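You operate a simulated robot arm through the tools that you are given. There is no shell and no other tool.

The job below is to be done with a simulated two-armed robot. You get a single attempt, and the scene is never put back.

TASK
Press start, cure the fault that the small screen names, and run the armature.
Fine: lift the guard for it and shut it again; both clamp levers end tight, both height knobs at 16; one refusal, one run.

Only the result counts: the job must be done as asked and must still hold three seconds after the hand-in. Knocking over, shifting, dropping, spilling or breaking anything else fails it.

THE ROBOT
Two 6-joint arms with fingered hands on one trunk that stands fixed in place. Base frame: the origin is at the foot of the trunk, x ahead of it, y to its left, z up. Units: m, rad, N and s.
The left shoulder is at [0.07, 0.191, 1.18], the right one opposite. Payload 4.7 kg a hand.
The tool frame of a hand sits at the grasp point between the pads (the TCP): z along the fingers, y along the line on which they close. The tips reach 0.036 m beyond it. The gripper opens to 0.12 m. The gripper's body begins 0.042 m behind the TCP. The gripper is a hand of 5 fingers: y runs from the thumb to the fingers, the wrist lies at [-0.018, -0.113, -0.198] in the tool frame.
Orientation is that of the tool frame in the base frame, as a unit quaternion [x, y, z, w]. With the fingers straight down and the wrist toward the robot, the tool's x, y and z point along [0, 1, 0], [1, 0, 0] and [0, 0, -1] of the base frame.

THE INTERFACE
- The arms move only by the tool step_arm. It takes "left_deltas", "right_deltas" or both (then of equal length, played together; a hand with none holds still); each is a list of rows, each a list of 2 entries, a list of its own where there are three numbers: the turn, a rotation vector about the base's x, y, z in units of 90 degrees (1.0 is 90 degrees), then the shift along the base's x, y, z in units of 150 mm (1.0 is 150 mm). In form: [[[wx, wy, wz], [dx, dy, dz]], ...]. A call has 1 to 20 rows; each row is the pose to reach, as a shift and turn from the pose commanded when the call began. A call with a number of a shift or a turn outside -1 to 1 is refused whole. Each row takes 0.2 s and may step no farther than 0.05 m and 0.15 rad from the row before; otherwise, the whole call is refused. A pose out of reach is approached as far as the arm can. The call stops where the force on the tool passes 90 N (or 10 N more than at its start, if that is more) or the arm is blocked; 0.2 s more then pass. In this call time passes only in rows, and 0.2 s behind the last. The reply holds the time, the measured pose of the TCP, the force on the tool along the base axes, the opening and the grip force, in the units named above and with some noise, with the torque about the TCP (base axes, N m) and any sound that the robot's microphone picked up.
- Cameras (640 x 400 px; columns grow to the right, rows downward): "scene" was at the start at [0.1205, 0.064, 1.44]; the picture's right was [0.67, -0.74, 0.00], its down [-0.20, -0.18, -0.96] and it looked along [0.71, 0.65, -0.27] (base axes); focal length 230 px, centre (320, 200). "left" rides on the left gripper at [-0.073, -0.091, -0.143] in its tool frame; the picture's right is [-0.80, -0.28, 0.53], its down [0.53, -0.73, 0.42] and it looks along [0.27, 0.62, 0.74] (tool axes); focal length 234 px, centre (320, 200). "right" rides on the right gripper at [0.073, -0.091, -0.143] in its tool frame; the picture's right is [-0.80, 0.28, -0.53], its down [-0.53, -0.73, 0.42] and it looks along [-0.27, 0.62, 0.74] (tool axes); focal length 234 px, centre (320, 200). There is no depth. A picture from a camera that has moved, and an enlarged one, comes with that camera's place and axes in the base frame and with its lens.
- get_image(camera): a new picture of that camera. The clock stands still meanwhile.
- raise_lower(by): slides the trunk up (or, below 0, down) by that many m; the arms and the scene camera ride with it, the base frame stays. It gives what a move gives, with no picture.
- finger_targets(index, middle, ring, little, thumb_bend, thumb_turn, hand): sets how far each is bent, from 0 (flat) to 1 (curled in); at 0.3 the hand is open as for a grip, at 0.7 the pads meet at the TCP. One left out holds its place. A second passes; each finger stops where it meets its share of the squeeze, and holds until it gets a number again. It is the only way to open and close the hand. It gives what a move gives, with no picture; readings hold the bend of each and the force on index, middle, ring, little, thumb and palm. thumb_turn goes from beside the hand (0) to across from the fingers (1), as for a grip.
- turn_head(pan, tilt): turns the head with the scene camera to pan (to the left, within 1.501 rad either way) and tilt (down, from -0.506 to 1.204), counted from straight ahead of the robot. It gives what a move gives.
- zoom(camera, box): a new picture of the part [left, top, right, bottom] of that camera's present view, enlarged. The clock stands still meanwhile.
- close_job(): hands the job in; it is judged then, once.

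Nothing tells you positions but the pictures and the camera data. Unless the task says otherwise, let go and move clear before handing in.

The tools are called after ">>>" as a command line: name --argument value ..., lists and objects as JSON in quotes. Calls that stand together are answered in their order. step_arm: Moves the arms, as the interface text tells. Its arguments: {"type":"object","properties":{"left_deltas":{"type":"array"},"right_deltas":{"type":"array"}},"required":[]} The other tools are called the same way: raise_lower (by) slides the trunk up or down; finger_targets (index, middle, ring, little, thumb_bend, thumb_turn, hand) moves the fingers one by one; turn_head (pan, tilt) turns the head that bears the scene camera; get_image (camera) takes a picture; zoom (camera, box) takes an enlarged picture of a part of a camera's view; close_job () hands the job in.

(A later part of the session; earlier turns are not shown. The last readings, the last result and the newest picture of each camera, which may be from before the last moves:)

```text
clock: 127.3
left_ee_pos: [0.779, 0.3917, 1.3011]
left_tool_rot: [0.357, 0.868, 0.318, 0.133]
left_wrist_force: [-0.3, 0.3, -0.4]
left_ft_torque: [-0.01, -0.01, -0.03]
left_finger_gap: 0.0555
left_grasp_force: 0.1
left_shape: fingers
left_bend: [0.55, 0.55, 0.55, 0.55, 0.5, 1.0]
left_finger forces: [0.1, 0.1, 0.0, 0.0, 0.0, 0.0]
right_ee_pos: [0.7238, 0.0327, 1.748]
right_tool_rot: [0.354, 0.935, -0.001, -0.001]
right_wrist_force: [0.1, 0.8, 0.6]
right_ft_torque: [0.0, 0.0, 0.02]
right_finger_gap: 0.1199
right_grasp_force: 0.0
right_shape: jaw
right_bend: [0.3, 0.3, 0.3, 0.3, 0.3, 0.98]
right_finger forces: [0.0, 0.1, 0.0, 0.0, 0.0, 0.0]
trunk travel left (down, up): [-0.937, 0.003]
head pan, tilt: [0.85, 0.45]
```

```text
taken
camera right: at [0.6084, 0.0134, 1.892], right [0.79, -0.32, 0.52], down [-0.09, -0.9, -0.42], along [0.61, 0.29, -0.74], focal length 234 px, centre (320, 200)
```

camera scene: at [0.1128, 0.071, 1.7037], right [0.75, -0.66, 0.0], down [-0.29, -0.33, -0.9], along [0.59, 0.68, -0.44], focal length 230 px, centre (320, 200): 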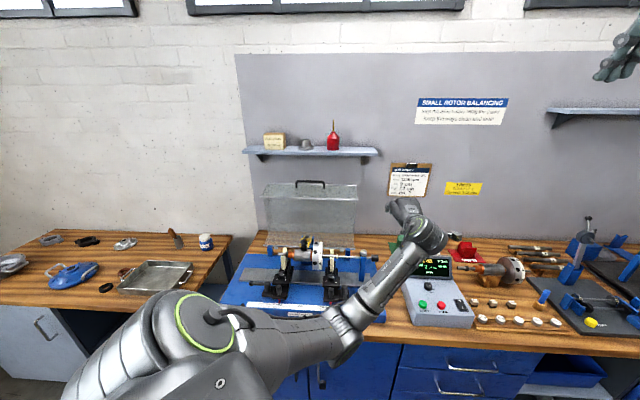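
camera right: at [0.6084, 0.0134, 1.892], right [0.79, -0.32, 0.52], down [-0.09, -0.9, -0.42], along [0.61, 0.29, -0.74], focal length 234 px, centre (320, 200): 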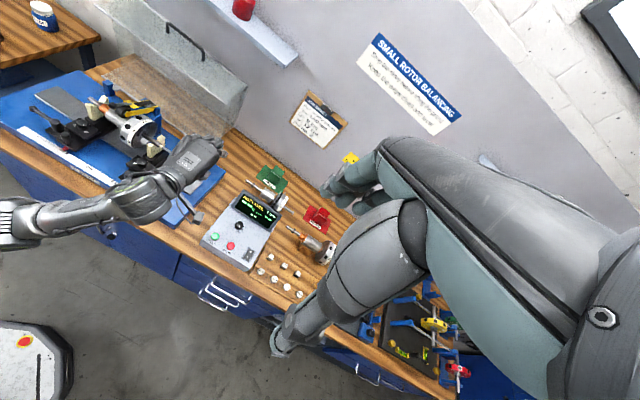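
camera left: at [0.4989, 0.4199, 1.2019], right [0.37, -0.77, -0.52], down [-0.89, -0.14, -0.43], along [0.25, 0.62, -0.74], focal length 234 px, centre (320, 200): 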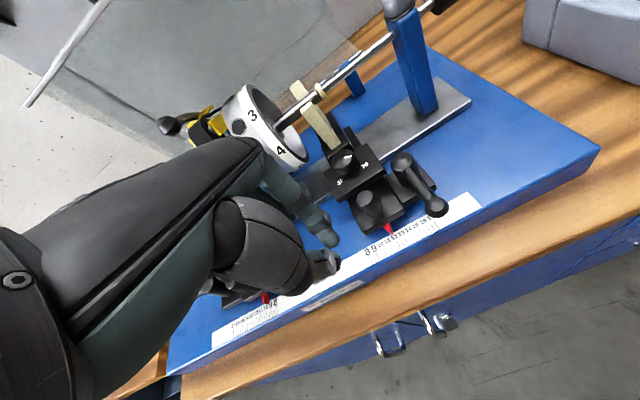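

Clear so far; the shelf edge is well beyond and above. Continuing over the machine toward the open guard's handle at z about 1.36.

>>> step_arm --left_deltas '[[[0, 0, 0], [0, 0.25, 0.12]], [[0, 0, 0], [0, 0.5, 0.24]], [[0, 0, 0], [0, 0.75, 0.35]], [[0, 0, 0], [-0.05, 1.0, 0.45]]]'

>>> step_arm --left_deltas '[[[0, 0, 0], [0.02, 0.25, 0]], [[0, 0, 0], [0.04, 0.5, 0]], [[0, 0, 0], [0.06, 0.75, 0]], [[0, 0, 0], [0.08, 1.0, 0]]]'

>>> get_image --camera "scene"

>>> get_image --camera "right"

>>> get_image --camera "left"

```text
clock: 128.3
left_ee_pos: [0.769, 0.5432, 1.3699]
left_tool_rot: [0.357, 0.868, 0.317, 0.133]
left_wrist_force: [0.7, 0.7, 0.2]
left_ft_torque: [-0.01, 0.03, 0.01]
left_finger_gap: 0.0553
left_grasp_force: 0.0
left_shape: fingers
left_bend: [0.55, 0.55, 0.55, 0.55, 0.5, 1.0]
left_finger forces: [0.1, 0.0, 0.1, 0.1, 0.1, 0.0]
right_ee_pos: [0.7215, 0.033, 1.7494]
right_tool_rot: [0.353, 0.936, -0.001, 0.001]
right_wrist_force: [-0.3, -0.6, 0.5]
right_ft_torque: [-0.04, -0.01, -0.02]
right_finger_gap: 0.1195
right_grasp_force: 0.1
right_shape: jaw
right_bend: [0.3, 0.3, 0.3, 0.3, 0.3, 0.98]
right_finger forces: [0.0, 0.1, 0.1, 0.0, 0.0, 0.0]
trunk travel left (down, up): [-0.937, 0.003]
head pan, tilt: [0.85, 0.45]
```

```text
clock: 129.3
left_ee_pos: [0.782, 0.6933, 1.3688]
left_tool_rot: [0.359, 0.867, 0.318, 0.134]
left_wrist_force: [0.9, 0.2, -0.5]
left_ft_torque: [0.0, 0.0, -0.04]
left_finger_gap: 0.0554
left_grasp_force: 0.1
left_shape: fingers
left_bend: [0.55, 0.55, 0.55, 0.55, 0.5, 1.0]
left_finger forces: [0.0, 0.0, 0.1, 0.0, 0.0, 0.0]
right_ee_pos: [0.7231, 0.0319, 1.7474]
right_tool_rot: [0.354, 0.935, 0.0, -0.001]
right_wrist_force: [0.2, 0.1, -0.2]
right_ft_torque: [0.0, -0.03, 0.02]
right_finger_gap: 0.1197
right_grasp_force: 0.1
right_shape: jaw
right_bend: [0.3, 0.3, 0.3, 0.3, 0.3, 0.98]
right_finger forces: [0.0, 0.1, 0.0, 0.0, 0.0, 0.0]
trunk travel left (down, up): [-0.937, 0.003]
head pan, tilt: [0.85, 0.45]
```

```text
taken
camera scene: at [0.1123, 0.071, 1.7038], right [0.75, -0.66, 0.0], down [-0.29, -0.33, -0.9], along [0.59, 0.68, -0.44], focal length 230 px, centre (320, 200)
```

scene: 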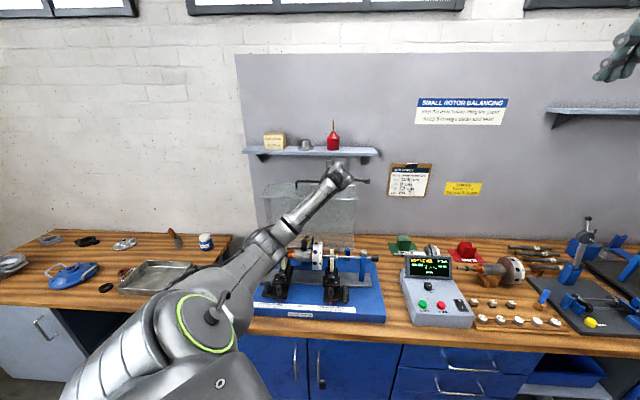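

```text
taken
camera right: at [0.6077, 0.0133, 1.8923], right [0.79, -0.32, 0.53], down [-0.09, -0.9, -0.42], along [0.61, 0.29, -0.74], focal length 234 px, centre (320, 200)
```

right: 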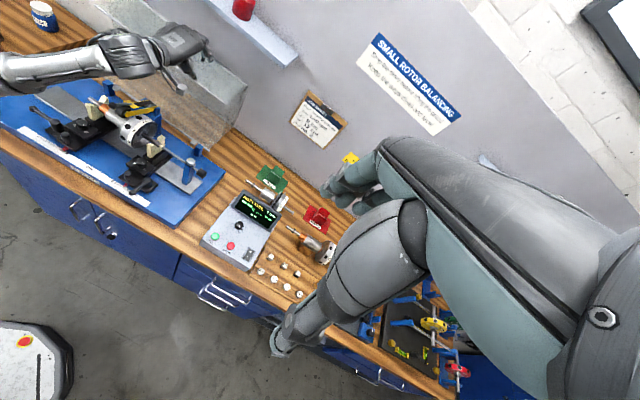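

```text
taken
camera left: at [0.7176, 0.5264, 1.4193], right [0.66, -0.48, -0.58], down [-0.57, 0.17, -0.8], along [0.48, 0.86, -0.16], focal length 234 px, centre (320, 200)
```

left: 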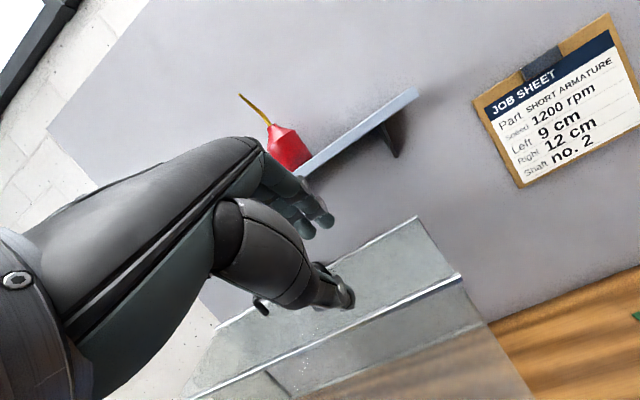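

The handle's right end is visible just below the thumb. Moving left and forward so the bar will lie between thumb and fingers.

>>> step_arm --left_deltas '[[[0, 0, 0], [-0.04, 0.25, 0]], [[0, 0, 0], [-0.08, 0.5, -0.05]], [[0, 0, 0], [-0.13, 0.75, -0.1]], [[0, 0, 0], [-0.17, 0.98, -0.12]]]'

>>> get_image --camera "left"

>>> zoom --camera "scene" --box '[250, 130, 390, 250]'

>>> zoom --camera "right" --box '[60, 0, 280, 150]'

```text
clock: 130.3
left_ee_pos: [0.7577, 0.8396, 1.3489]
left_tool_rot: [0.357, 0.868, 0.319, 0.133]
left_wrist_force: [-0.3, -0.4, -0.7]
left_ft_torque: [0.05, -0.01, -0.02]
left_finger_gap: 0.0555
left_grasp_force: 0.1
left_shape: fingers
left_bend: [0.55, 0.55, 0.55, 0.55, 0.5, 1.0]
left_finger forces: [0.1, 0.0, 0.0, 0.0, 0.0, 0.0]
right_ee_pos: [0.7218, 0.0326, 1.7482]
right_tool_rot: [0.353, 0.936, -0.001, -0.001]
right_wrist_force: [-0.6, -0.1, -0.6]
right_ft_torque: [-0.02, -0.01, 0.01]
right_finger_gap: 0.1197
right_grasp_force: 0.0
right_shape: jaw
right_bend: [0.3, 0.3, 0.3, 0.3, 0.3, 0.98]
right_finger forces: [0.0, 0.0, 0.0, 0.0, 0.0, 0.1]
trunk travel left (down, up): [-0.937, 0.003]
head pan, tilt: [0.85, 0.45]
```

```text
taken
camera left: at [0.6934, 0.6736, 1.4001], right [0.66, -0.48, -0.58], down [-0.57, 0.17, -0.8], along [0.48, 0.86, -0.16], focal length 234 px, centre (320, 200)
```

left: 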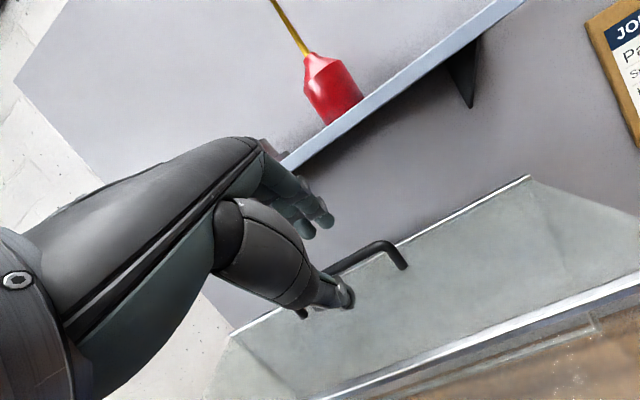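

```text
3.33 times, centred on (320, 190) of scene
camera zoom: at [0.1117, 0.0712, 1.7039], right [0.75, -0.66, 0.0], down [-0.29, -0.33, -0.9], along [0.59, 0.68, -0.44], focal length 767 px, centre (320, 233)
```

zoom: 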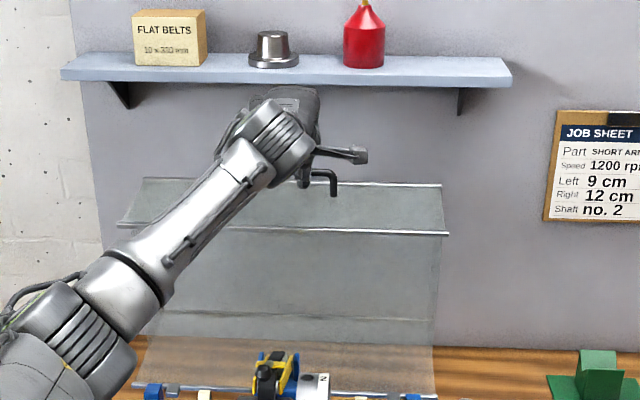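

```text
2.67 times, centred on (170, 75) of right
camera zoom: at [0.6071, 0.0135, 1.8925], right [0.79, -0.32, 0.53], down [-0.09, -0.9, -0.42], along [0.61, 0.29, -0.74], focal length 624 px, centre (720, 533)
```

zoom: 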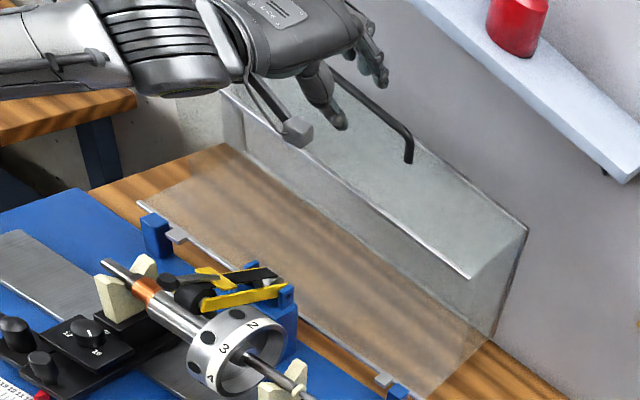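

The bar sits right where computed. Moving in along the finger direction so the bar goes between thumb and fingers.

>>> step_arm --left_deltas '[[[0, 0, 0], [0.1, 0.1, -0.12]], [[0, 0, 0], [0.2, 0.2, -0.26]], [[0, 0, 0], [0.28, 0.29, -0.38]], [[0, 0, 0], [0.344, 0.363, -0.461]]]'

>>> get_image --camera "left"

>>> zoom --camera "right" --box '[100, 0, 240, 100]'

```text
clock: 131.3
left_ee_pos: [0.8071, 0.8856, 1.2919]
left_tool_rot: [0.358, 0.866, 0.322, 0.136]
left_wrist_force: [-6.7, -5.7, 19.7]
left_ft_torque: [-0.32, 0.32, -0.02]
left_finger_gap: 0.0451
left_grasp_force: 9.7
left_shape: fingers
left_bend: [0.55, 0.55, 0.55, 0.55, 0.56, 1.0]
left_finger forces: [0.0, 0.1, 0.0, 0.0, 19.6, 0.0]
right_ee_pos: [0.7162, 0.0237, 1.7509]
right_tool_rot: [0.354, 0.935, 0.003, 0.001]
right_wrist_force: [0.2, -0.3, -0.1]
right_ft_torque: [0.06, -0.01, 0.02]
right_finger_gap: 0.1194
right_grasp_force: 0.2
right_shape: jaw
right_bend: [0.3, 0.3, 0.3, 0.3, 0.3, 0.98]
right_finger forces: [0.1, 0.0, 0.0, 0.0, 0.0, 0.0]
trunk travel left (down, up): [-0.937, 0.003]
head pan, tilt: [0.85, 0.45]
```

```text
taken
camera left: at [0.7413, 0.72, 1.3404], right [0.67, -0.47, -0.58], down [-0.57, 0.18, -0.8], along [0.48, 0.86, -0.15], focal length 234 px, centre (320, 200)
```

left: 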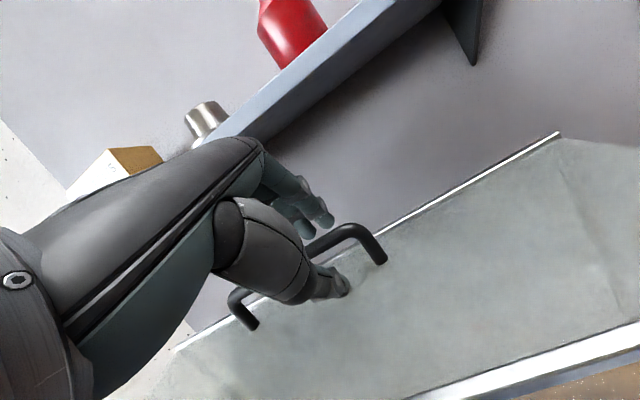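

```text
4.00 times, centred on (170, 50) of right
camera zoom: at [0.6013, 0.0039, 1.8949], right [0.79, -0.32, 0.53], down [-0.08, -0.9, -0.43], along [0.61, 0.29, -0.73], focal length 937 px, centre (920, 800)
```

zoom: 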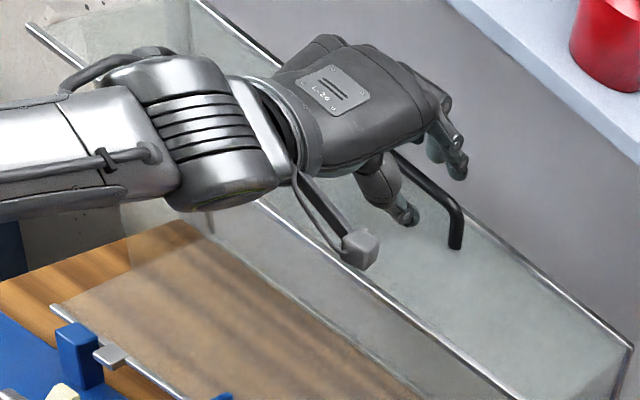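

The thumb tip is pressing on the panel (20 N). I'll raise 1 cm, then close the fingers around the bar.

>>> step_arm --left_deltas '[[[0, 0, 0], [-0.01, -0.01, 0.06]], [[0, 0, 0], [0.0, 0.02, 0.09]]]'

>>> finger_targets --hand "left" --index 0.75 --middle 0.75 --ring 0.75 --little 0.75 --thumb_bend 0.65

>>> get_image --camera "left"

>>> zoom --camera "right" --box '[100, 0, 240, 100]'

```text
clock: 131.9
left_ee_pos: [0.8093, 0.8934, 1.2951]
left_tool_rot: [0.358, 0.868, 0.319, 0.133]
left_wrist_force: [0.0, 0.2, 4.9]
left_ft_torque: [-0.12, -0.02, 0.03]
left_finger_gap: 0.0501
left_grasp_force: 2.5
left_shape: fingers
left_bend: [0.55, 0.55, 0.55, 0.55, 0.53, 1.0]
left_finger forces: [0.1, 0.0, 0.0, 0.0, 5.4, 0.0]
right_ee_pos: [0.7233, 0.0297, 1.7486]
right_tool_rot: [0.353, 0.936, 0.001, -0.001]
right_wrist_force: [-0.2, -0.7, -0.2]
right_ft_torque: [0.03, -0.01, 0.02]
right_finger_gap: 0.1199
right_grasp_force: 0.0
right_shape: jaw
right_bend: [0.3, 0.3, 0.3, 0.3, 0.3, 0.98]
right_finger forces: [0.0, 0.0, 0.0, 0.0, 0.0, 0.0]
trunk travel left (down, up): [-0.937, 0.003]
head pan, tilt: [0.85, 0.45]
```

```text
clock: 132.9
left_ee_pos: [0.8117, 0.8977, 1.2923]
left_tool_rot: [0.357, 0.868, 0.318, 0.133]
left_wrist_force: [0.9, 2.1, -3.6]
left_ft_torque: [-0.03, -0.05, -0.16]
left_finger_gap: 0.0041
left_grasp_force: 3.8
left_shape: fingers
left_bend: [0.75, 0.75, 0.74, 0.75, 0.64, 1.0]
left_finger forces: [0.3, 0.7, 2.4, 1.1, 2.9, 0.1]
right_ee_pos: [0.7252, 0.0329, 1.7478]
right_tool_rot: [0.353, 0.935, -0.001, 0.0]
right_wrist_force: [-0.3, -0.4, -0.2]
right_ft_torque: [-0.01, 0.03, 0.0]
right_finger_gap: 0.1196
right_grasp_force: 0.2
right_shape: jaw
right_bend: [0.3, 0.3, 0.3, 0.3, 0.3, 0.98]
right_finger forces: [0.0, 0.0, 0.1, 0.0, 0.0, 0.0]
trunk travel left (down, up): [-0.937, 0.003]
head pan, tilt: [0.85, 0.45]
```

```text
taken
camera left: at [0.7469, 0.7308, 1.3442], right [0.66, -0.48, -0.58], down [-0.58, 0.17, -0.8], along [0.48, 0.86, -0.16], focal length 234 px, centre (320, 200)
```

left: 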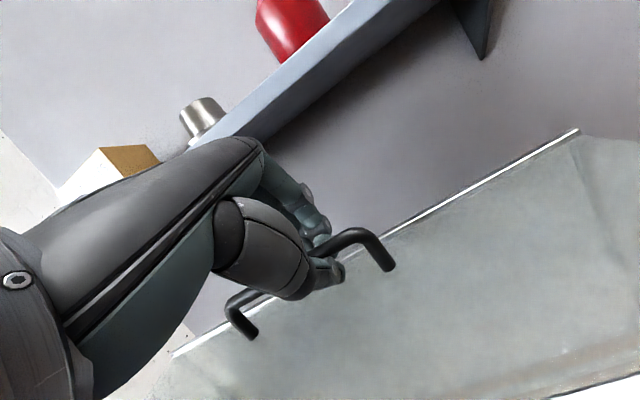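

```text
4.00 times, centred on (170, 50) of right
camera zoom: at [0.609, 0.0145, 1.8918], right [0.79, -0.32, 0.52], down [-0.09, -0.9, -0.42], along [0.61, 0.29, -0.74], focal length 937 px, centre (920, 800)
```

zoom: 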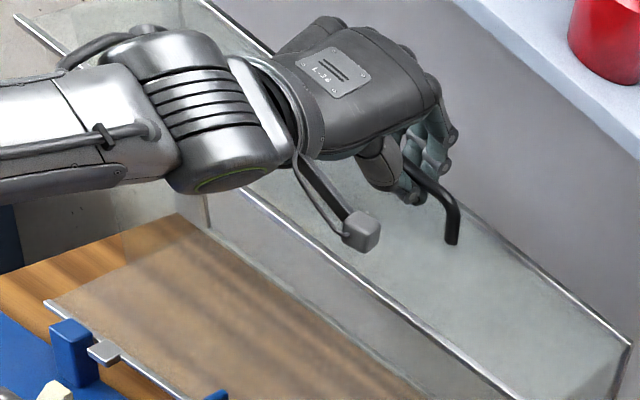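

The fingertips have closed beneath the bar, so it's caged. Now pull the guard slowly toward the robot along its arc.

>>> step_arm --left_deltas '[[[0, 0, 0], [-0.07, -0.07, 0.04]], [[0, 0, 0], [-0.146, -0.146, 0.087]], [[0, 0, 0], [-0.21, -0.21, 0.125]], [[0, 0, 0], [-0.269, -0.269, 0.16]]]'

>>> get_image --camera "left"

>>> zoom --camera "scene" --box '[230, 120, 390, 260]'

>>> zoom --camera "right" --box '[40, 0, 260, 150]'

```text
clock: 133.9
left_ee_pos: [0.7684, 0.8563, 1.3159]
left_tool_rot: [0.358, 0.868, 0.317, 0.133]
left_wrist_force: [1.2, -0.5, -9.4]
left_ft_torque: [0.08, -0.07, -0.07]
left_finger_gap: 0.0081
left_grasp_force: 4.3
left_shape: fingers
left_bend: [0.75, 0.75, 0.75, 0.75, 0.61, 1.0]
left_finger forces: [0.0, 0.2, 1.1, 0.0, 7.0, 0.1]
right_ee_pos: [0.7247, 0.0336, 1.7496]
right_tool_rot: [0.353, 0.936, 0.0, 0.0]
right_wrist_force: [0.0, -0.3, 0.2]
right_ft_torque: [0.01, 0.01, -0.03]
right_finger_gap: 0.1199
right_grasp_force: 0.1
right_shape: jaw
right_bend: [0.3, 0.3, 0.3, 0.3, 0.3, 0.98]
right_finger forces: [0.1, 0.0, 0.0, 0.0, 0.1, 0.1]
trunk travel left (down, up): [-0.937, 0.003]
head pan, tilt: [0.85, 0.45]
```

```text
taken
camera left: at [0.7057, 0.6904, 1.3675], right [0.66, -0.48, -0.58], down [-0.58, 0.17, -0.8], along [0.48, 0.86, -0.16], focal length 234 px, centre (320, 200)
```

left: 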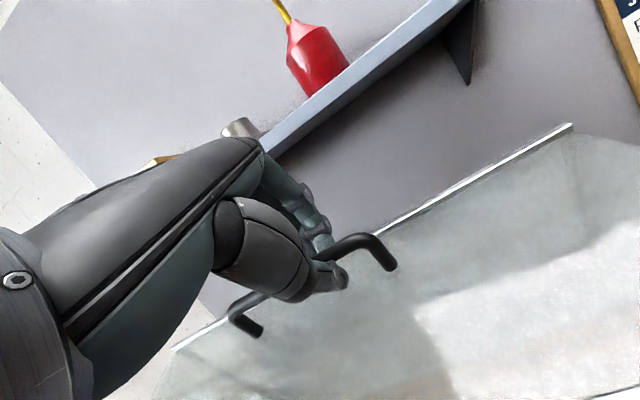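

```text
2.86 times, centred on (310, 190) of scene
camera zoom: at [0.1133, 0.0723, 1.7037], right [0.75, -0.66, 0.0], down [-0.29, -0.33, -0.9], along [0.59, 0.68, -0.44], focal length 658 px, centre (349, 229)
```

zoom: 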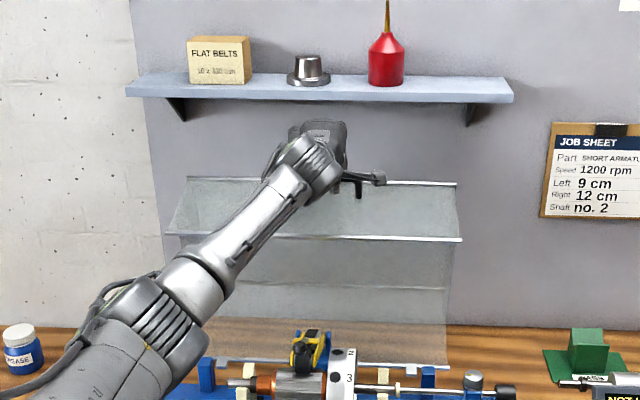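

```text
2.67 times, centred on (150, 75) of right
camera zoom: at [0.6088, 0.0148, 1.8918], right [0.79, -0.32, 0.52], down [-0.09, -0.9, -0.42], along [0.61, 0.29, -0.74], focal length 624 px, centre (773, 533)
```

zoom: 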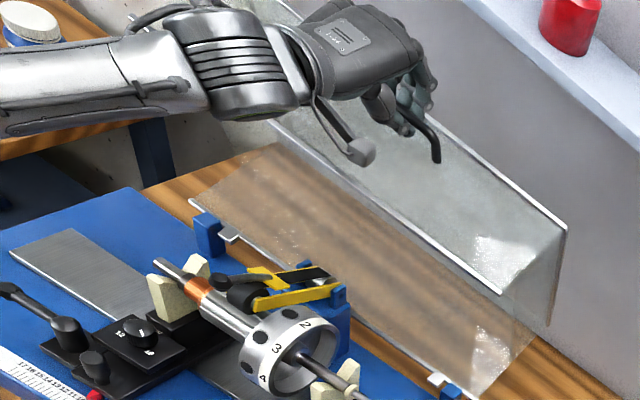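

The guard follows. The pull is slightly too high (9 N down on the hand), so I'll keep the height level as I continue back.

>>> step_arm --left_deltas '[[[0, 0, 0], [-0.12, -0.12, -0.02]], [[0, 0, 0], [-0.24, -0.24, -0.02]], [[0, 0, 0], [-0.36, -0.36, -0.02]], [[0, 0, 0], [-0.48, -0.48, -0.03]]]'

>>> get_image --camera "left"

>>> zoom --camera "right" --box '[0, 0, 240, 170]'

```text
clock: 134.9
left_ee_pos: [0.6947, 0.7823, 1.317]
left_tool_rot: [0.357, 0.868, 0.319, 0.134]
left_wrist_force: [2.1, -0.8, 7.4]
left_ft_torque: [0.3, 0.23, -0.04]
left_finger_gap: 0.0031
left_grasp_force: 5.9
left_shape: fingers
left_bend: [0.75, 0.75, 0.75, 0.75, 0.64, 1.0]
left_finger forces: [0.0, 0.6, 2.4, 7.4, 1.8, 0.1]
right_ee_pos: [0.7197, 0.029, 1.7501]
right_tool_rot: [0.353, 0.936, 0.001, 0.001]
right_wrist_force: [-0.3, -0.5, 1.0]
right_ft_torque: [0.02, 0.0, -0.02]
right_finger_gap: 0.1196
right_grasp_force: 0.0
right_shape: jaw
right_bend: [0.3, 0.3, 0.3, 0.3, 0.3, 0.98]
right_finger forces: [0.1, 0.0, 0.0, 0.1, 0.0, 0.1]
trunk travel left (down, up): [-0.937, 0.003]
head pan, tilt: [0.85, 0.45]
```

```text
taken
camera left: at [0.6298, 0.6156, 1.367], right [0.66, -0.48, -0.58], down [-0.57, 0.17, -0.8], along [0.48, 0.86, -0.16], focal length 234 px, centre (320, 200)
```

left: 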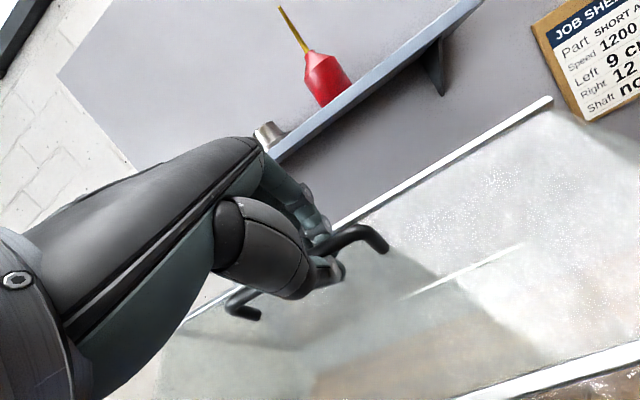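

```text
2.35 times, centred on (120, 85) of right
camera zoom: at [0.6041, 0.0096, 1.8937], right [0.79, -0.32, 0.53], down [-0.08, -0.9, -0.43], along [0.61, 0.29, -0.74], focal length 551 px, centre (791, 471)
```

zoom: 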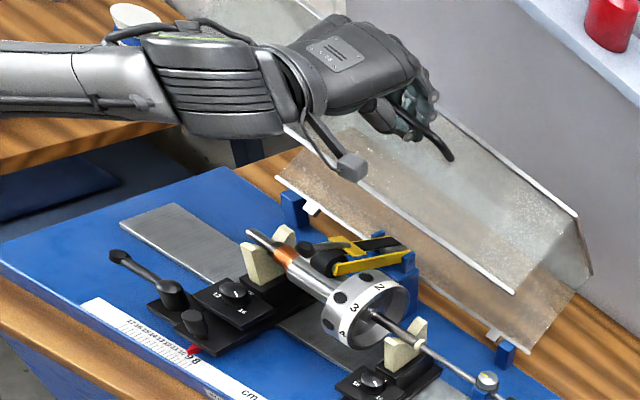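

Guard is coming over; continuing along the arc while tilting the hand more downward.

>>> step_arm --left_deltas '[[[-0.0196, 0.0196, 0], [-0.141, -0.141, 0.053]], [[-0.0393, 0.0393, 0], [-0.278, -0.278, 0.053]], [[-0.0589, 0.0589, 0], [-0.415, -0.415, 0.02]], [[-0.0786, 0.0786, 0], [-0.537, -0.537, -0.033]]]'

>>> get_image --camera "left"

>>> zoom --camera "right" --box '[0, 0, 240, 170]'

```text
clock: 135.9
left_ee_pos: [0.6182, 0.7014, 1.3121]
left_tool_rot: [0.367, 0.892, 0.243, 0.101]
left_wrist_force: [-1.2, 0.7, -1.6]
left_ft_torque: [0.03, 0.01, -0.02]
left_finger_gap: 0.0106
left_grasp_force: 4.2
left_shape: fingers
left_bend: [0.75, 0.75, 0.75, 0.75, 0.6, 1.0]
left_finger forces: [1.8, 2.2, 0.1, 0.1, 4.2, 0.1]
right_ee_pos: [0.7229, 0.0311, 1.7484]
right_tool_rot: [0.353, 0.936, -0.001, 0.001]
right_wrist_force: [0.2, -0.3, 0.5]
right_ft_torque: [0.02, 0.0, -0.03]
right_finger_gap: 0.1196
right_grasp_force: 0.1
right_shape: jaw
right_bend: [0.3, 0.3, 0.3, 0.3, 0.3, 0.98]
right_finger forces: [0.1, 0.0, 0.0, 0.0, 0.0, 0.0]
trunk travel left (down, up): [-0.937, 0.003]
head pan, tilt: [0.85, 0.45]
```

```text
taken
camera left: at [0.5612, 0.5429, 1.3898], right [0.59, -0.55, -0.59], down [-0.67, 0.08, -0.74], along [0.45, 0.83, -0.32], focal length 234 px, centre (320, 200)
```

left: 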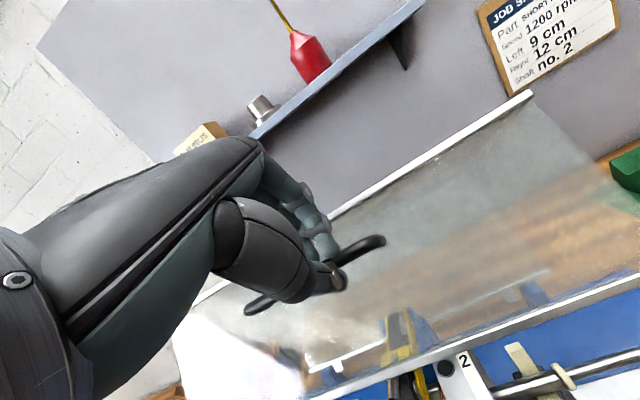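

```text
2.35 times, centred on (120, 85) of right
camera zoom: at [0.6068, 0.0125, 1.8927], right [0.79, -0.32, 0.53], down [-0.09, -0.9, -0.42], along [0.61, 0.29, -0.74], focal length 551 px, centre (791, 471)
```

zoom: 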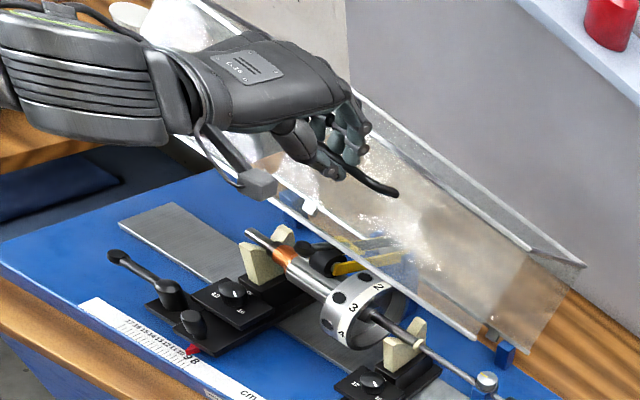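

Past the balance point and well held. Continuing to lower it along the arc.

>>> step_arm --left_deltas '[[[-0.0393, 0.0393, 0], [-0.123, -0.123, -0.073]], [[-0.0786, 0.0786, 0], [-0.24, -0.24, -0.157]], [[-0.1179, 0.1179, 0], [-0.351, -0.351, -0.26]], [[-0.1571, 0.1571, 0], [-0.457, -0.457, -0.373]]]'

>>> get_image --camera "left"

>>> zoom --camera "right" --box '[0, 0, 240, 170]'

```text
clock: 136.9
left_ee_pos: [0.5496, 0.6346, 1.2548]
left_tool_rot: [0.379, 0.921, 0.083, 0.035]
left_wrist_force: [-0.2, 0.2, 0.9]
left_ft_torque: [-0.02, 0.03, 0.06]
left_finger_gap: 0.0026
left_grasp_force: 0.1
left_shape: fingers
left_bend: [0.75, 0.75, 0.75, 0.75, 0.64, 1.0]
left_finger forces: [0.1, 0.0, 0.1, 0.0, 0.0, 0.0]
right_ee_pos: [0.7238, 0.0314, 1.7495]
right_tool_rot: [0.353, 0.936, 0.001, 0.001]
right_wrist_force: [0.3, -0.3, 0.5]
right_ft_torque: [0.03, -0.01, -0.01]
right_finger_gap: 0.1198
right_grasp_force: 0.0
right_shape: jaw
right_bend: [0.3, 0.3, 0.3, 0.3, 0.3, 0.98]
right_finger forces: [0.0, 0.0, 0.1, 0.0, 0.1, 0.0]
trunk travel left (down, up): [-0.937, 0.003]
head pan, tilt: [0.85, 0.45]
```

```text
taken
camera left: at [0.5181, 0.5024, 1.3799], right [0.45, -0.69, -0.57], down [-0.83, -0.08, -0.55], along [0.33, 0.71, -0.61], focal length 234 px, centre (320, 200)
```

left: 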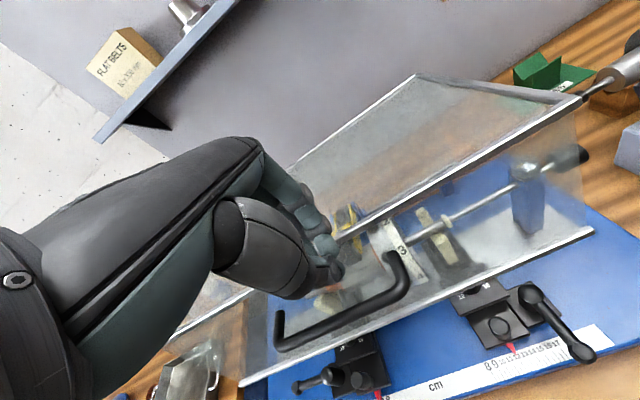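

```text
2.35 times, centred on (120, 85) of right
camera zoom: at [0.6069, 0.0125, 1.8926], right [0.79, -0.32, 0.53], down [-0.09, -0.9, -0.42], along [0.61, 0.29, -0.74], focal length 551 px, centre (791, 471)
```

zoom: 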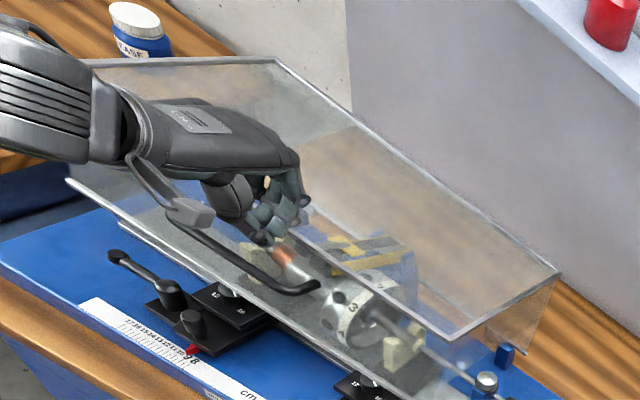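

The handle slipped free and the guard is descending on its own, nearly closed. I'll lift the hand straight up out of the way and look again.

>>> step_arm --left_deltas '[[[0, 0, 0], [0, 0, 0.15]], [[0, 0, 0], [-0.03, -0.03, 0.3]], [[0, 0, 0], [-0.05, -0.1, 0.45]]]'

>>> get_image --camera "left"

>>> zoom --camera "right" --box '[0, 30, 230, 200]'

```text
clock: 137.7
left_ee_pos: [0.5407, 0.6197, 1.323]
left_tool_rot: [0.379, 0.921, 0.083, 0.035]
left_wrist_force: [0.4, -0.1, 0.4]
left_ft_torque: [0.0, -0.01, -0.04]
left_finger_gap: 0.0024
left_grasp_force: 0.0
left_shape: fingers
left_bend: [0.75, 0.75, 0.75, 0.75, 0.64, 1.0]
left_finger forces: [0.0, 0.0, 0.0, 0.1, 0.0, 0.1]
right_ee_pos: [0.7223, 0.031, 1.7467]
right_tool_rot: [0.354, 0.935, 0.001, 0.0]
right_wrist_force: [0.2, -0.1, 0.0]
right_ft_torque: [0.01, -0.02, 0.03]
right_finger_gap: 0.12
right_grasp_force: 0.1
right_shape: jaw
right_bend: [0.3, 0.3, 0.3, 0.3, 0.3, 0.98]
right_finger forces: [0.0, 0.0, 0.0, 0.1, 0.1, 0.0]
trunk travel left (down, up): [-0.937, 0.003]
head pan, tilt: [0.85, 0.45]
```

```text
taken
camera left: at [0.5102, 0.4865, 1.4465], right [0.45, -0.69, -0.57], down [-0.83, -0.08, -0.55], along [0.33, 0.72, -0.61], focal length 234 px, centre (320, 200)
```

left: 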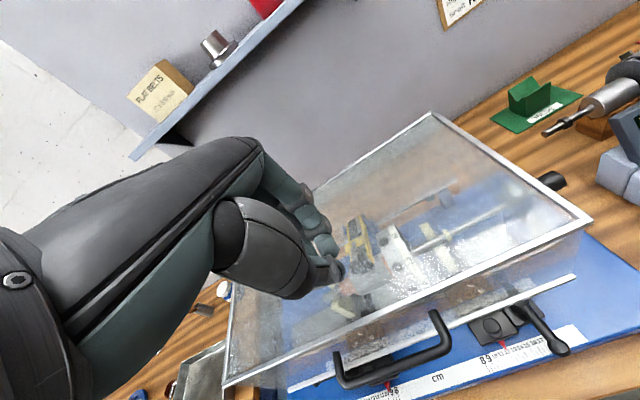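

```text
2.35 times, centred on (115, 115) of right
camera zoom: at [0.6072, 0.0117, 1.8924], right [0.79, -0.32, 0.53], down [-0.09, -0.9, -0.42], along [0.61, 0.29, -0.74], focal length 551 px, centre (802, 400)
```

zoom: 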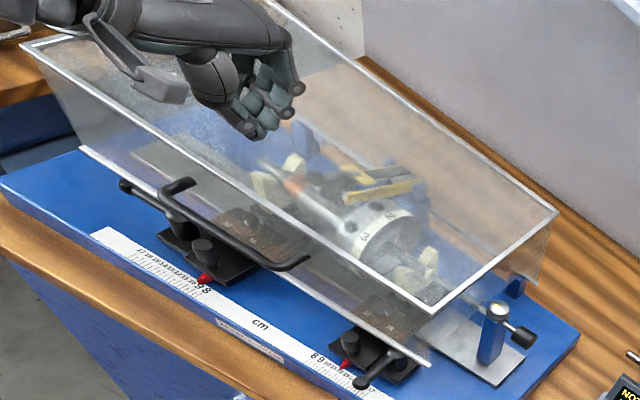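

The guard has closed fully (same outline as at the start). Now I verify the knobs, levers and scale through the guard while moving the hand toward the START button.

>>> step_arm --left_deltas '[[[-0.0074, 0.0182, -0.0836], [0.15, -0.15, 0]], [[-0.0148, 0.0364, -0.1673], [0.3, -0.3, 0]], [[-0.0223, 0.0546, -0.2509], [0.45, -0.45, -0.03]], [[-0.0297, 0.0728, -0.3345], [0.6, -0.6, -0.06]], [[-0.0371, 0.091, -0.4182], [0.77, -0.77, -0.1]], [[-0.0445, 0.1092, -0.5018], [0.93, -0.93, -0.15]]]'

>>> finger_targets --hand "left" --index 0.7 --middle 1 --ring 1 --little 1 --thumb_bend 0.7

>>> get_image --camera "scene"

```text
clock: 139.1
left_ee_pos: [0.6811, 0.48, 1.2997]
left_tool_rot: [0.708, 0.707, 0.0, 0.0]
left_wrist_force: [0.3, 0.2, -1.0]
left_ft_torque: [-0.02, 0.0, -0.02]
left_finger_gap: 0.0026
left_grasp_force: 0.2
left_shape: fingers
left_bend: [0.75, 0.75, 0.75, 0.75, 0.64, 1.0]
left_finger forces: [0.0, 0.0, 0.0, 0.1, 0.0, 0.0]
right_ee_pos: [0.7257, 0.0299, 1.7466]
right_tool_rot: [0.354, 0.935, 0.0, 0.0]
right_wrist_force: [0.1, 0.5, 0.3]
right_ft_torque: [0.05, 0.05, 0.02]
right_finger_gap: 0.1197
right_grasp_force: 0.0
right_shape: jaw
right_bend: [0.3, 0.3, 0.3, 0.3, 0.3, 0.98]
right_finger forces: [0.0, 0.1, 0.1, 0.0, 0.0, 0.0]
trunk travel left (down, up): [-0.937, 0.003]
head pan, tilt: [0.85, 0.45]
```

```text
clock: 140.1
left_ee_pos: [0.6779, 0.4817, 1.3004]
left_tool_rot: [0.707, 0.707, 0.001, 0.0]
left_wrist_force: [0.1, 0.3, 0.5]
left_ft_torque: [-0.01, -0.02, -0.04]
left_finger_gap: 0.0043
left_grasp_force: 0.2
left_shape: fingers
left_bend: [0.7, 1.0, 1.0, 1.0, 0.7, 1.0]
left_finger forces: [0.1, 0.0, 0.0, 0.0, 0.0, 0.0]
right_ee_pos: [0.7221, 0.0325, 1.7485]
right_tool_rot: [0.353, 0.936, -0.001, -0.001]
right_wrist_force: [-0.4, 0.6, 0.5]
right_ft_torque: [-0.03, -0.05, 0.0]
right_finger_gap: 0.1196
right_grasp_force: 0.1
right_shape: jaw
right_bend: [0.3, 0.3, 0.3, 0.3, 0.3, 0.98]
right_finger forces: [0.1, 0.0, 0.0, 0.0, 0.0, 0.1]
trunk travel left (down, up): [-0.937, 0.003]
head pan, tilt: [0.85, 0.45]
```

```text
taken
camera scene: at [0.1114, 0.0707, 1.7039], right [0.75, -0.66, 0.0], down [-0.29, -0.33, -0.9], along [0.59, 0.68, -0.44], focal length 230 px, centre (320, 200)
```

scene: 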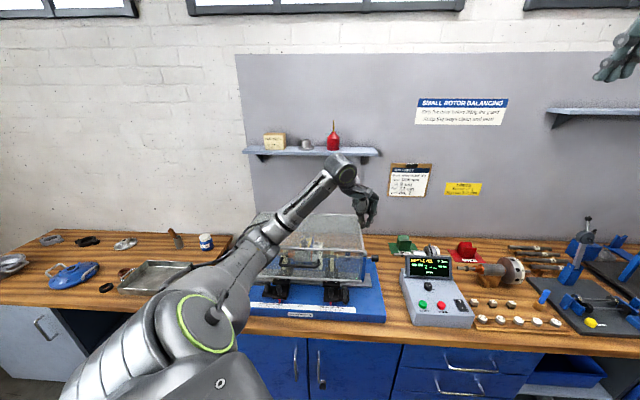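

Moving over the control box now, above the START button.

>>> step_arm --left_deltas '[[[0, 0, 0], [0.16, -0.18, 0]], [[0, 0, 0], [0.32, -0.36, -0.05]], [[0, 0, 0], [0.48, -0.54, -0.2]], [[0, 0, 0], [0.65, -0.71, -0.4]], [[0, 0, 0], [0.81, -0.88, -0.6]]]'

>>> step_arm --left_deltas '[[[0, 0, 0], [0.06, -0.12, -0.2]], [[0, 0, 0], [0.12, -0.25, -0.45]], [[0, 0, 0], [0.19, -0.4, -0.7]], [[0, 0, 0], [0.2, -0.44, -0.95]]]'

>>> get_image --camera "left"

>>> zoom --camera "scene" --box '[230, 200, 390, 325]'

>>> zoom --camera "right" --box '[0, 60, 200, 200]'

```text
clock: 141.3
left_ee_pos: [0.8017, 0.3479, 1.2075]
left_tool_rot: [0.707, 0.707, 0.001, 0.0]
left_wrist_force: [0.0, 0.2, -0.9]
left_ft_torque: [0.01, 0.05, -0.01]
left_finger_gap: 0.0044
left_grasp_force: 0.1
left_shape: fingers
left_bend: [0.7, 1.0, 1.0, 1.0, 0.7, 1.0]
left_finger forces: [0.1, 0.0, 0.0, 0.0, 0.1, 0.0]
right_ee_pos: [0.7258, 0.0292, 1.7472]
right_tool_rot: [0.353, 0.936, 0.0, -0.001]
right_wrist_force: [0.2, 0.0, -0.1]
right_ft_torque: [-0.01, 0.02, 0.03]
right_finger_gap: 0.1196
right_grasp_force: 0.0
right_shape: jaw
right_bend: [0.3, 0.3, 0.3, 0.3, 0.3, 0.98]
right_finger forces: [0.0, 0.0, 0.0, 0.1, 0.0, 0.0]
trunk travel left (down, up): [-0.937, 0.003]
head pan, tilt: [0.85, 0.45]
```

```text
clock: 142.3
left_ee_pos: [0.8323, 0.2828, 1.0656]
left_tool_rot: [0.707, 0.708, 0.0, 0.001]
left_wrist_force: [-0.4, 0.0, 0.2]
left_ft_torque: [-0.02, 0.03, -0.04]
left_finger_gap: 0.0042
left_grasp_force: 0.1
left_shape: fingers
left_bend: [0.7, 1.0, 1.0, 1.0, 0.7, 1.0]
left_finger forces: [0.0, 0.0, 0.0, 0.1, 0.0, 0.0]
right_ee_pos: [0.7215, 0.0323, 1.7488]
right_tool_rot: [0.353, 0.936, 0.001, -0.001]
right_wrist_force: [-0.4, 0.7, 0.0]
right_ft_torque: [-0.01, 0.0, 0.0]
right_finger_gap: 0.1194
right_grasp_force: 0.1
right_shape: jaw
right_bend: [0.3, 0.3, 0.3, 0.3, 0.3, 0.98]
right_finger forces: [0.1, 0.0, 0.0, 0.1, 0.0, 0.1]
trunk travel left (down, up): [-0.937, 0.003]
head pan, tilt: [0.85, 0.45]
```

```text
taken
camera left: at [0.7397, 0.2101, 1.2088], right [-0.28, -0.8, -0.53], down [-0.73, 0.53, -0.43], along [0.62, 0.27, -0.74], focal length 234 px, centre (320, 200)
```

left: 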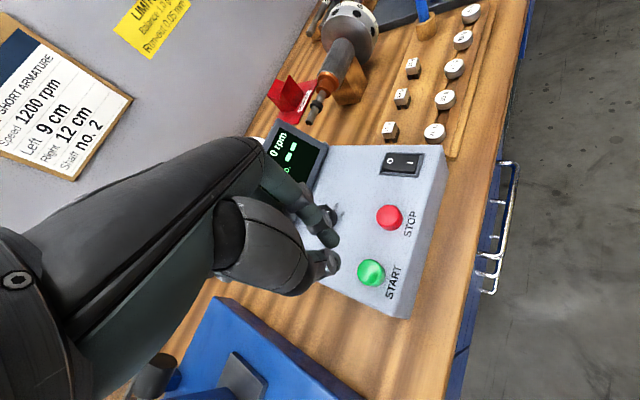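

```text
3.20 times, centred on (310, 262) of scene
camera zoom: at [0.1119, 0.071, 1.704], right [0.75, -0.66, 0.0], down [-0.29, -0.33, -0.9], along [0.59, 0.68, -0.44], focal length 736 px, centre (352, 0)
```

zoom: 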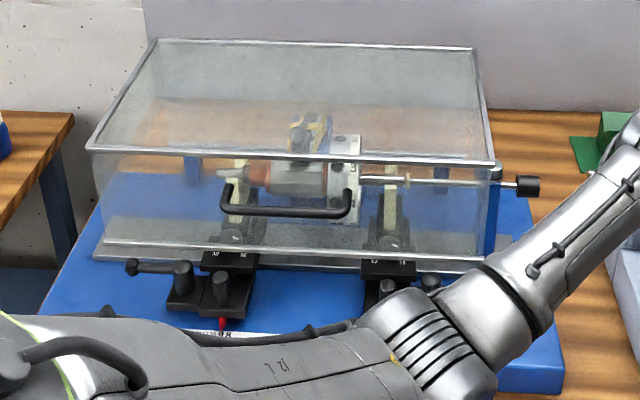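

```text
2.86 times, centred on (100, 130) of right
camera zoom: at [0.6073, 0.0135, 1.8925], right [0.79, -0.32, 0.53], down [-0.08, -0.9, -0.42], along [0.61, 0.29, -0.74], focal length 669 px, centre (949, 400)
```

zoom: 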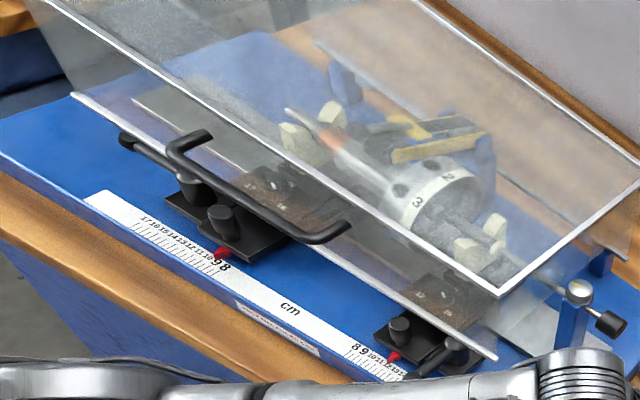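

Guard closed, stands at 9 and 12. Checking both knob pointers once more through the guard.

>>> zoom --camera "scene" --box '[278, 250, 306, 271]'

>>> zoom --camera "scene" --box '[330, 250, 358, 271]'

>>> zoom --camera "right" --box '[134, 148, 160, 168]'

>>> zoom --camera "right" --box '[68, 106, 100, 130]'

```text
16.00 times, centred on (292, 260) of scene
camera zoom: at [0.1119, 0.071, 1.704], right [0.75, -0.66, 0.0], down [-0.29, -0.33, -0.9], along [0.59, 0.68, -0.44], focal length 3683 px, centre (768, -768)
```

zoom: 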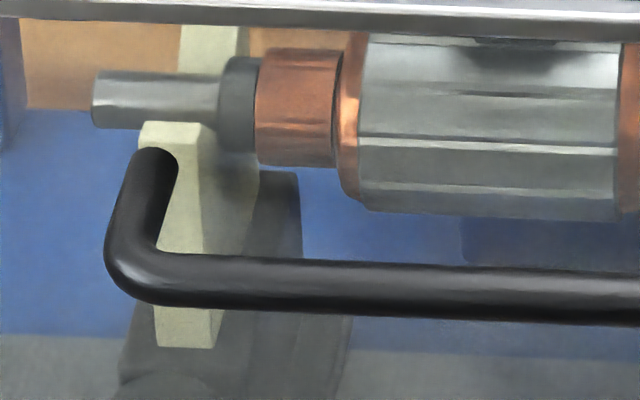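

```text
16.00 times, centred on (344, 260) of scene
camera zoom: at [0.1119, 0.071, 1.704], right [0.75, -0.66, 0.0], down [-0.29, -0.33, -0.9], along [0.59, 0.68, -0.44], focal length 3683 px, centre (-64, -768)
```

zoom: 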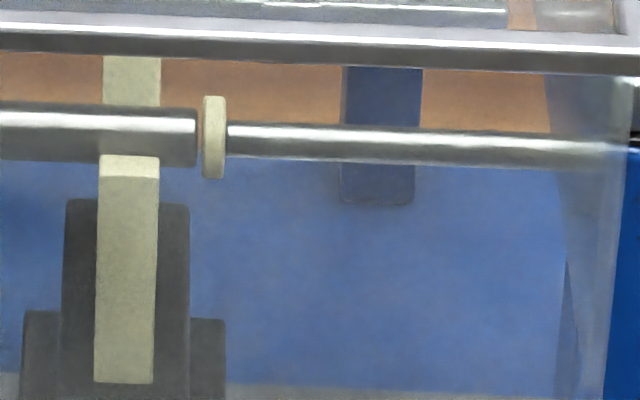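

```text
16.00 times, centred on (147, 158) of right
camera zoom: at [0.6073, 0.0135, 1.8925], right [0.79, -0.32, 0.53], down [-0.08, -0.9, -0.42], along [0.61, 0.29, -0.74], focal length 3747 px, centre (3088, 872)
```

zoom: 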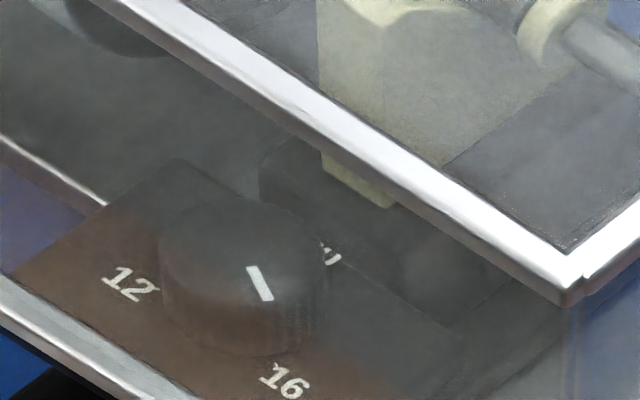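

```text
16.00 times, centred on (84, 118) of right
camera zoom: at [0.6073, 0.0135, 1.8925], right [0.79, -0.32, 0.53], down [-0.08, -0.9, -0.42], along [0.61, 0.29, -0.74], focal length 3747 px, centre (4096, 1512)
```

zoom: 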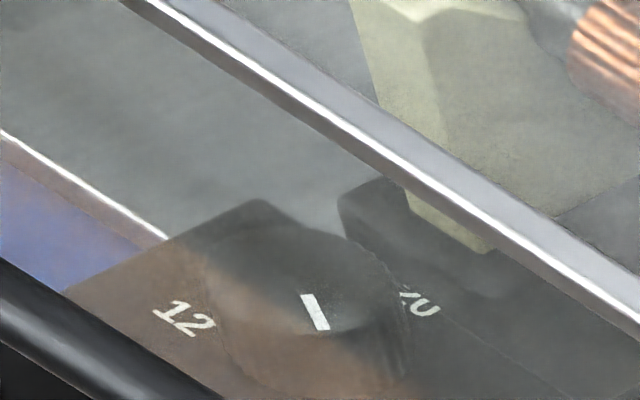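

Both pointers still match at 16 and everything is in place. Now pressing START: lower to just above, then press gently.

>>> step_arm --left_deltas '[[[0, 0, 0], [-0.02, 0.01, -0.2]], [[0, 0, 0], [-0.02, 0.01, -0.4]], [[0, 0, 0], [-0.02, 0.01, -0.46]]]'

>>> zoom --camera "right" --box '[180, 170, 290, 280]'

```text
clock: 143.1
left_ee_pos: [0.8278, 0.2839, 0.9982]
left_tool_rot: [0.707, 0.707, 0.0, 0.0]
left_wrist_force: [0.1, -0.5, 0.5]
left_ft_torque: [0.01, 0.01, 0.0]
left_finger_gap: 0.0043
left_grasp_force: 0.0
left_shape: fingers
left_bend: [0.7, 1.0, 1.0, 1.0, 0.7, 1.0]
left_finger forces: [0.0, 0.0, 0.0, 0.0, 0.1, 0.0]
right_ee_pos: [0.7217, 0.032, 1.7489]
right_tool_rot: [0.353, 0.935, 0.0, 0.0]
right_wrist_force: [0.0, 0.4, -0.4]
right_ft_torque: [0.03, 0.0, 0.0]
right_finger_gap: 0.1196
right_grasp_force: 0.0
right_shape: jaw
right_bend: [0.3, 0.3, 0.3, 0.3, 0.3, 0.98]
right_finger forces: [0.0, 0.0, 0.0, 0.0, 0.1, 0.1]
trunk travel left (down, up): [-0.937, 0.003]
head pan, tilt: [0.85, 0.45]
```

```text
3.64 times, centred on (235, 225) of right
camera zoom: at [0.6078, 0.0126, 1.8922], right [0.79, -0.32, 0.52], down [-0.09, -0.9, -0.42], along [0.61, 0.29, -0.74], focal length 852 px, centre (629, 109)
```

zoom: 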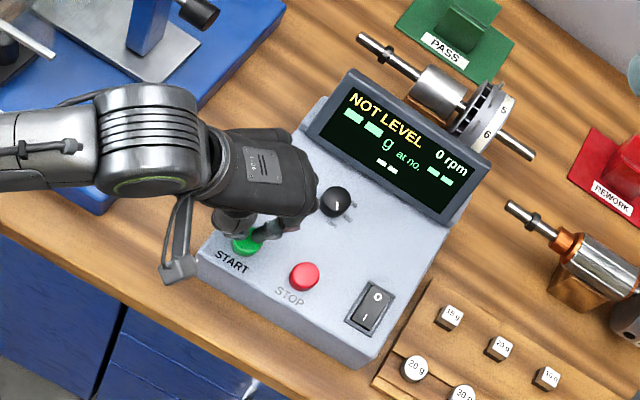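

Everything is set. Pressing START.

>>> step_arm --left_deltas '[[[0, 0, 0], [0, 0, -0.05]], [[0, 0, 0], [0, 0, -0.085]], [[0, 0, 0], [0, 0, -0.113]]]'

>>> zoom --camera "right" --box '[180, 170, 290, 280]'

```text
clock: 143.9
left_ee_pos: [0.8285, 0.283, 0.9813]
left_tool_rot: [0.707, 0.707, 0.001, 0.001]
left_wrist_force: [-0.1, 0.2, 4.2]
left_ft_torque: [-0.01, -0.09, 0.04]
left_finger_gap: 0.0046
left_grasp_force: 2.1
left_shape: fingers
left_bend: [0.7, 1.0, 1.0, 1.0, 0.7, 1.0]
left_finger forces: [3.9, 0.0, 0.0, 0.0, 0.0, 0.1]
right_ee_pos: [0.7215, 0.0311, 1.7492]
right_tool_rot: [0.354, 0.935, 0.0, -0.001]
right_wrist_force: [-0.2, -0.8, 0.4]
right_ft_torque: [0.0, 0.02, 0.02]
right_finger_gap: 0.1195
right_grasp_force: 0.0
right_shape: jaw
right_bend: [0.3, 0.3, 0.3, 0.3, 0.3, 0.98]
right_finger forces: [0.1, 0.1, 0.1, 0.0, 0.0, 0.1]
trunk travel left (down, up): [-0.937, 0.003]
head pan, tilt: [0.85, 0.45]
heard: click
```

```text
3.64 times, centred on (235, 225) of right
camera zoom: at [0.6066, 0.0121, 1.8927], right [0.79, -0.32, 0.53], down [-0.09, -0.9, -0.42], along [0.61, 0.29, -0.74], focal length 852 px, centre (629, 109)
```

zoom: 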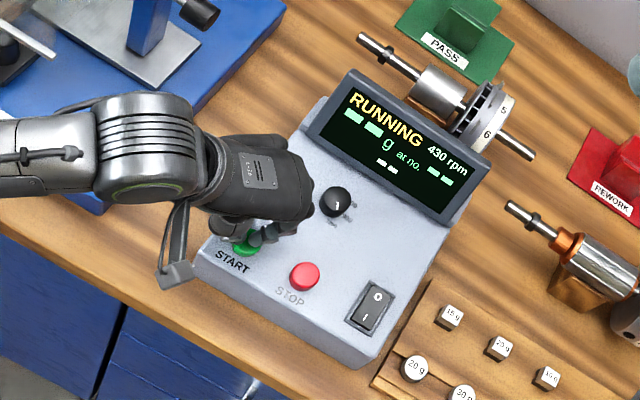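

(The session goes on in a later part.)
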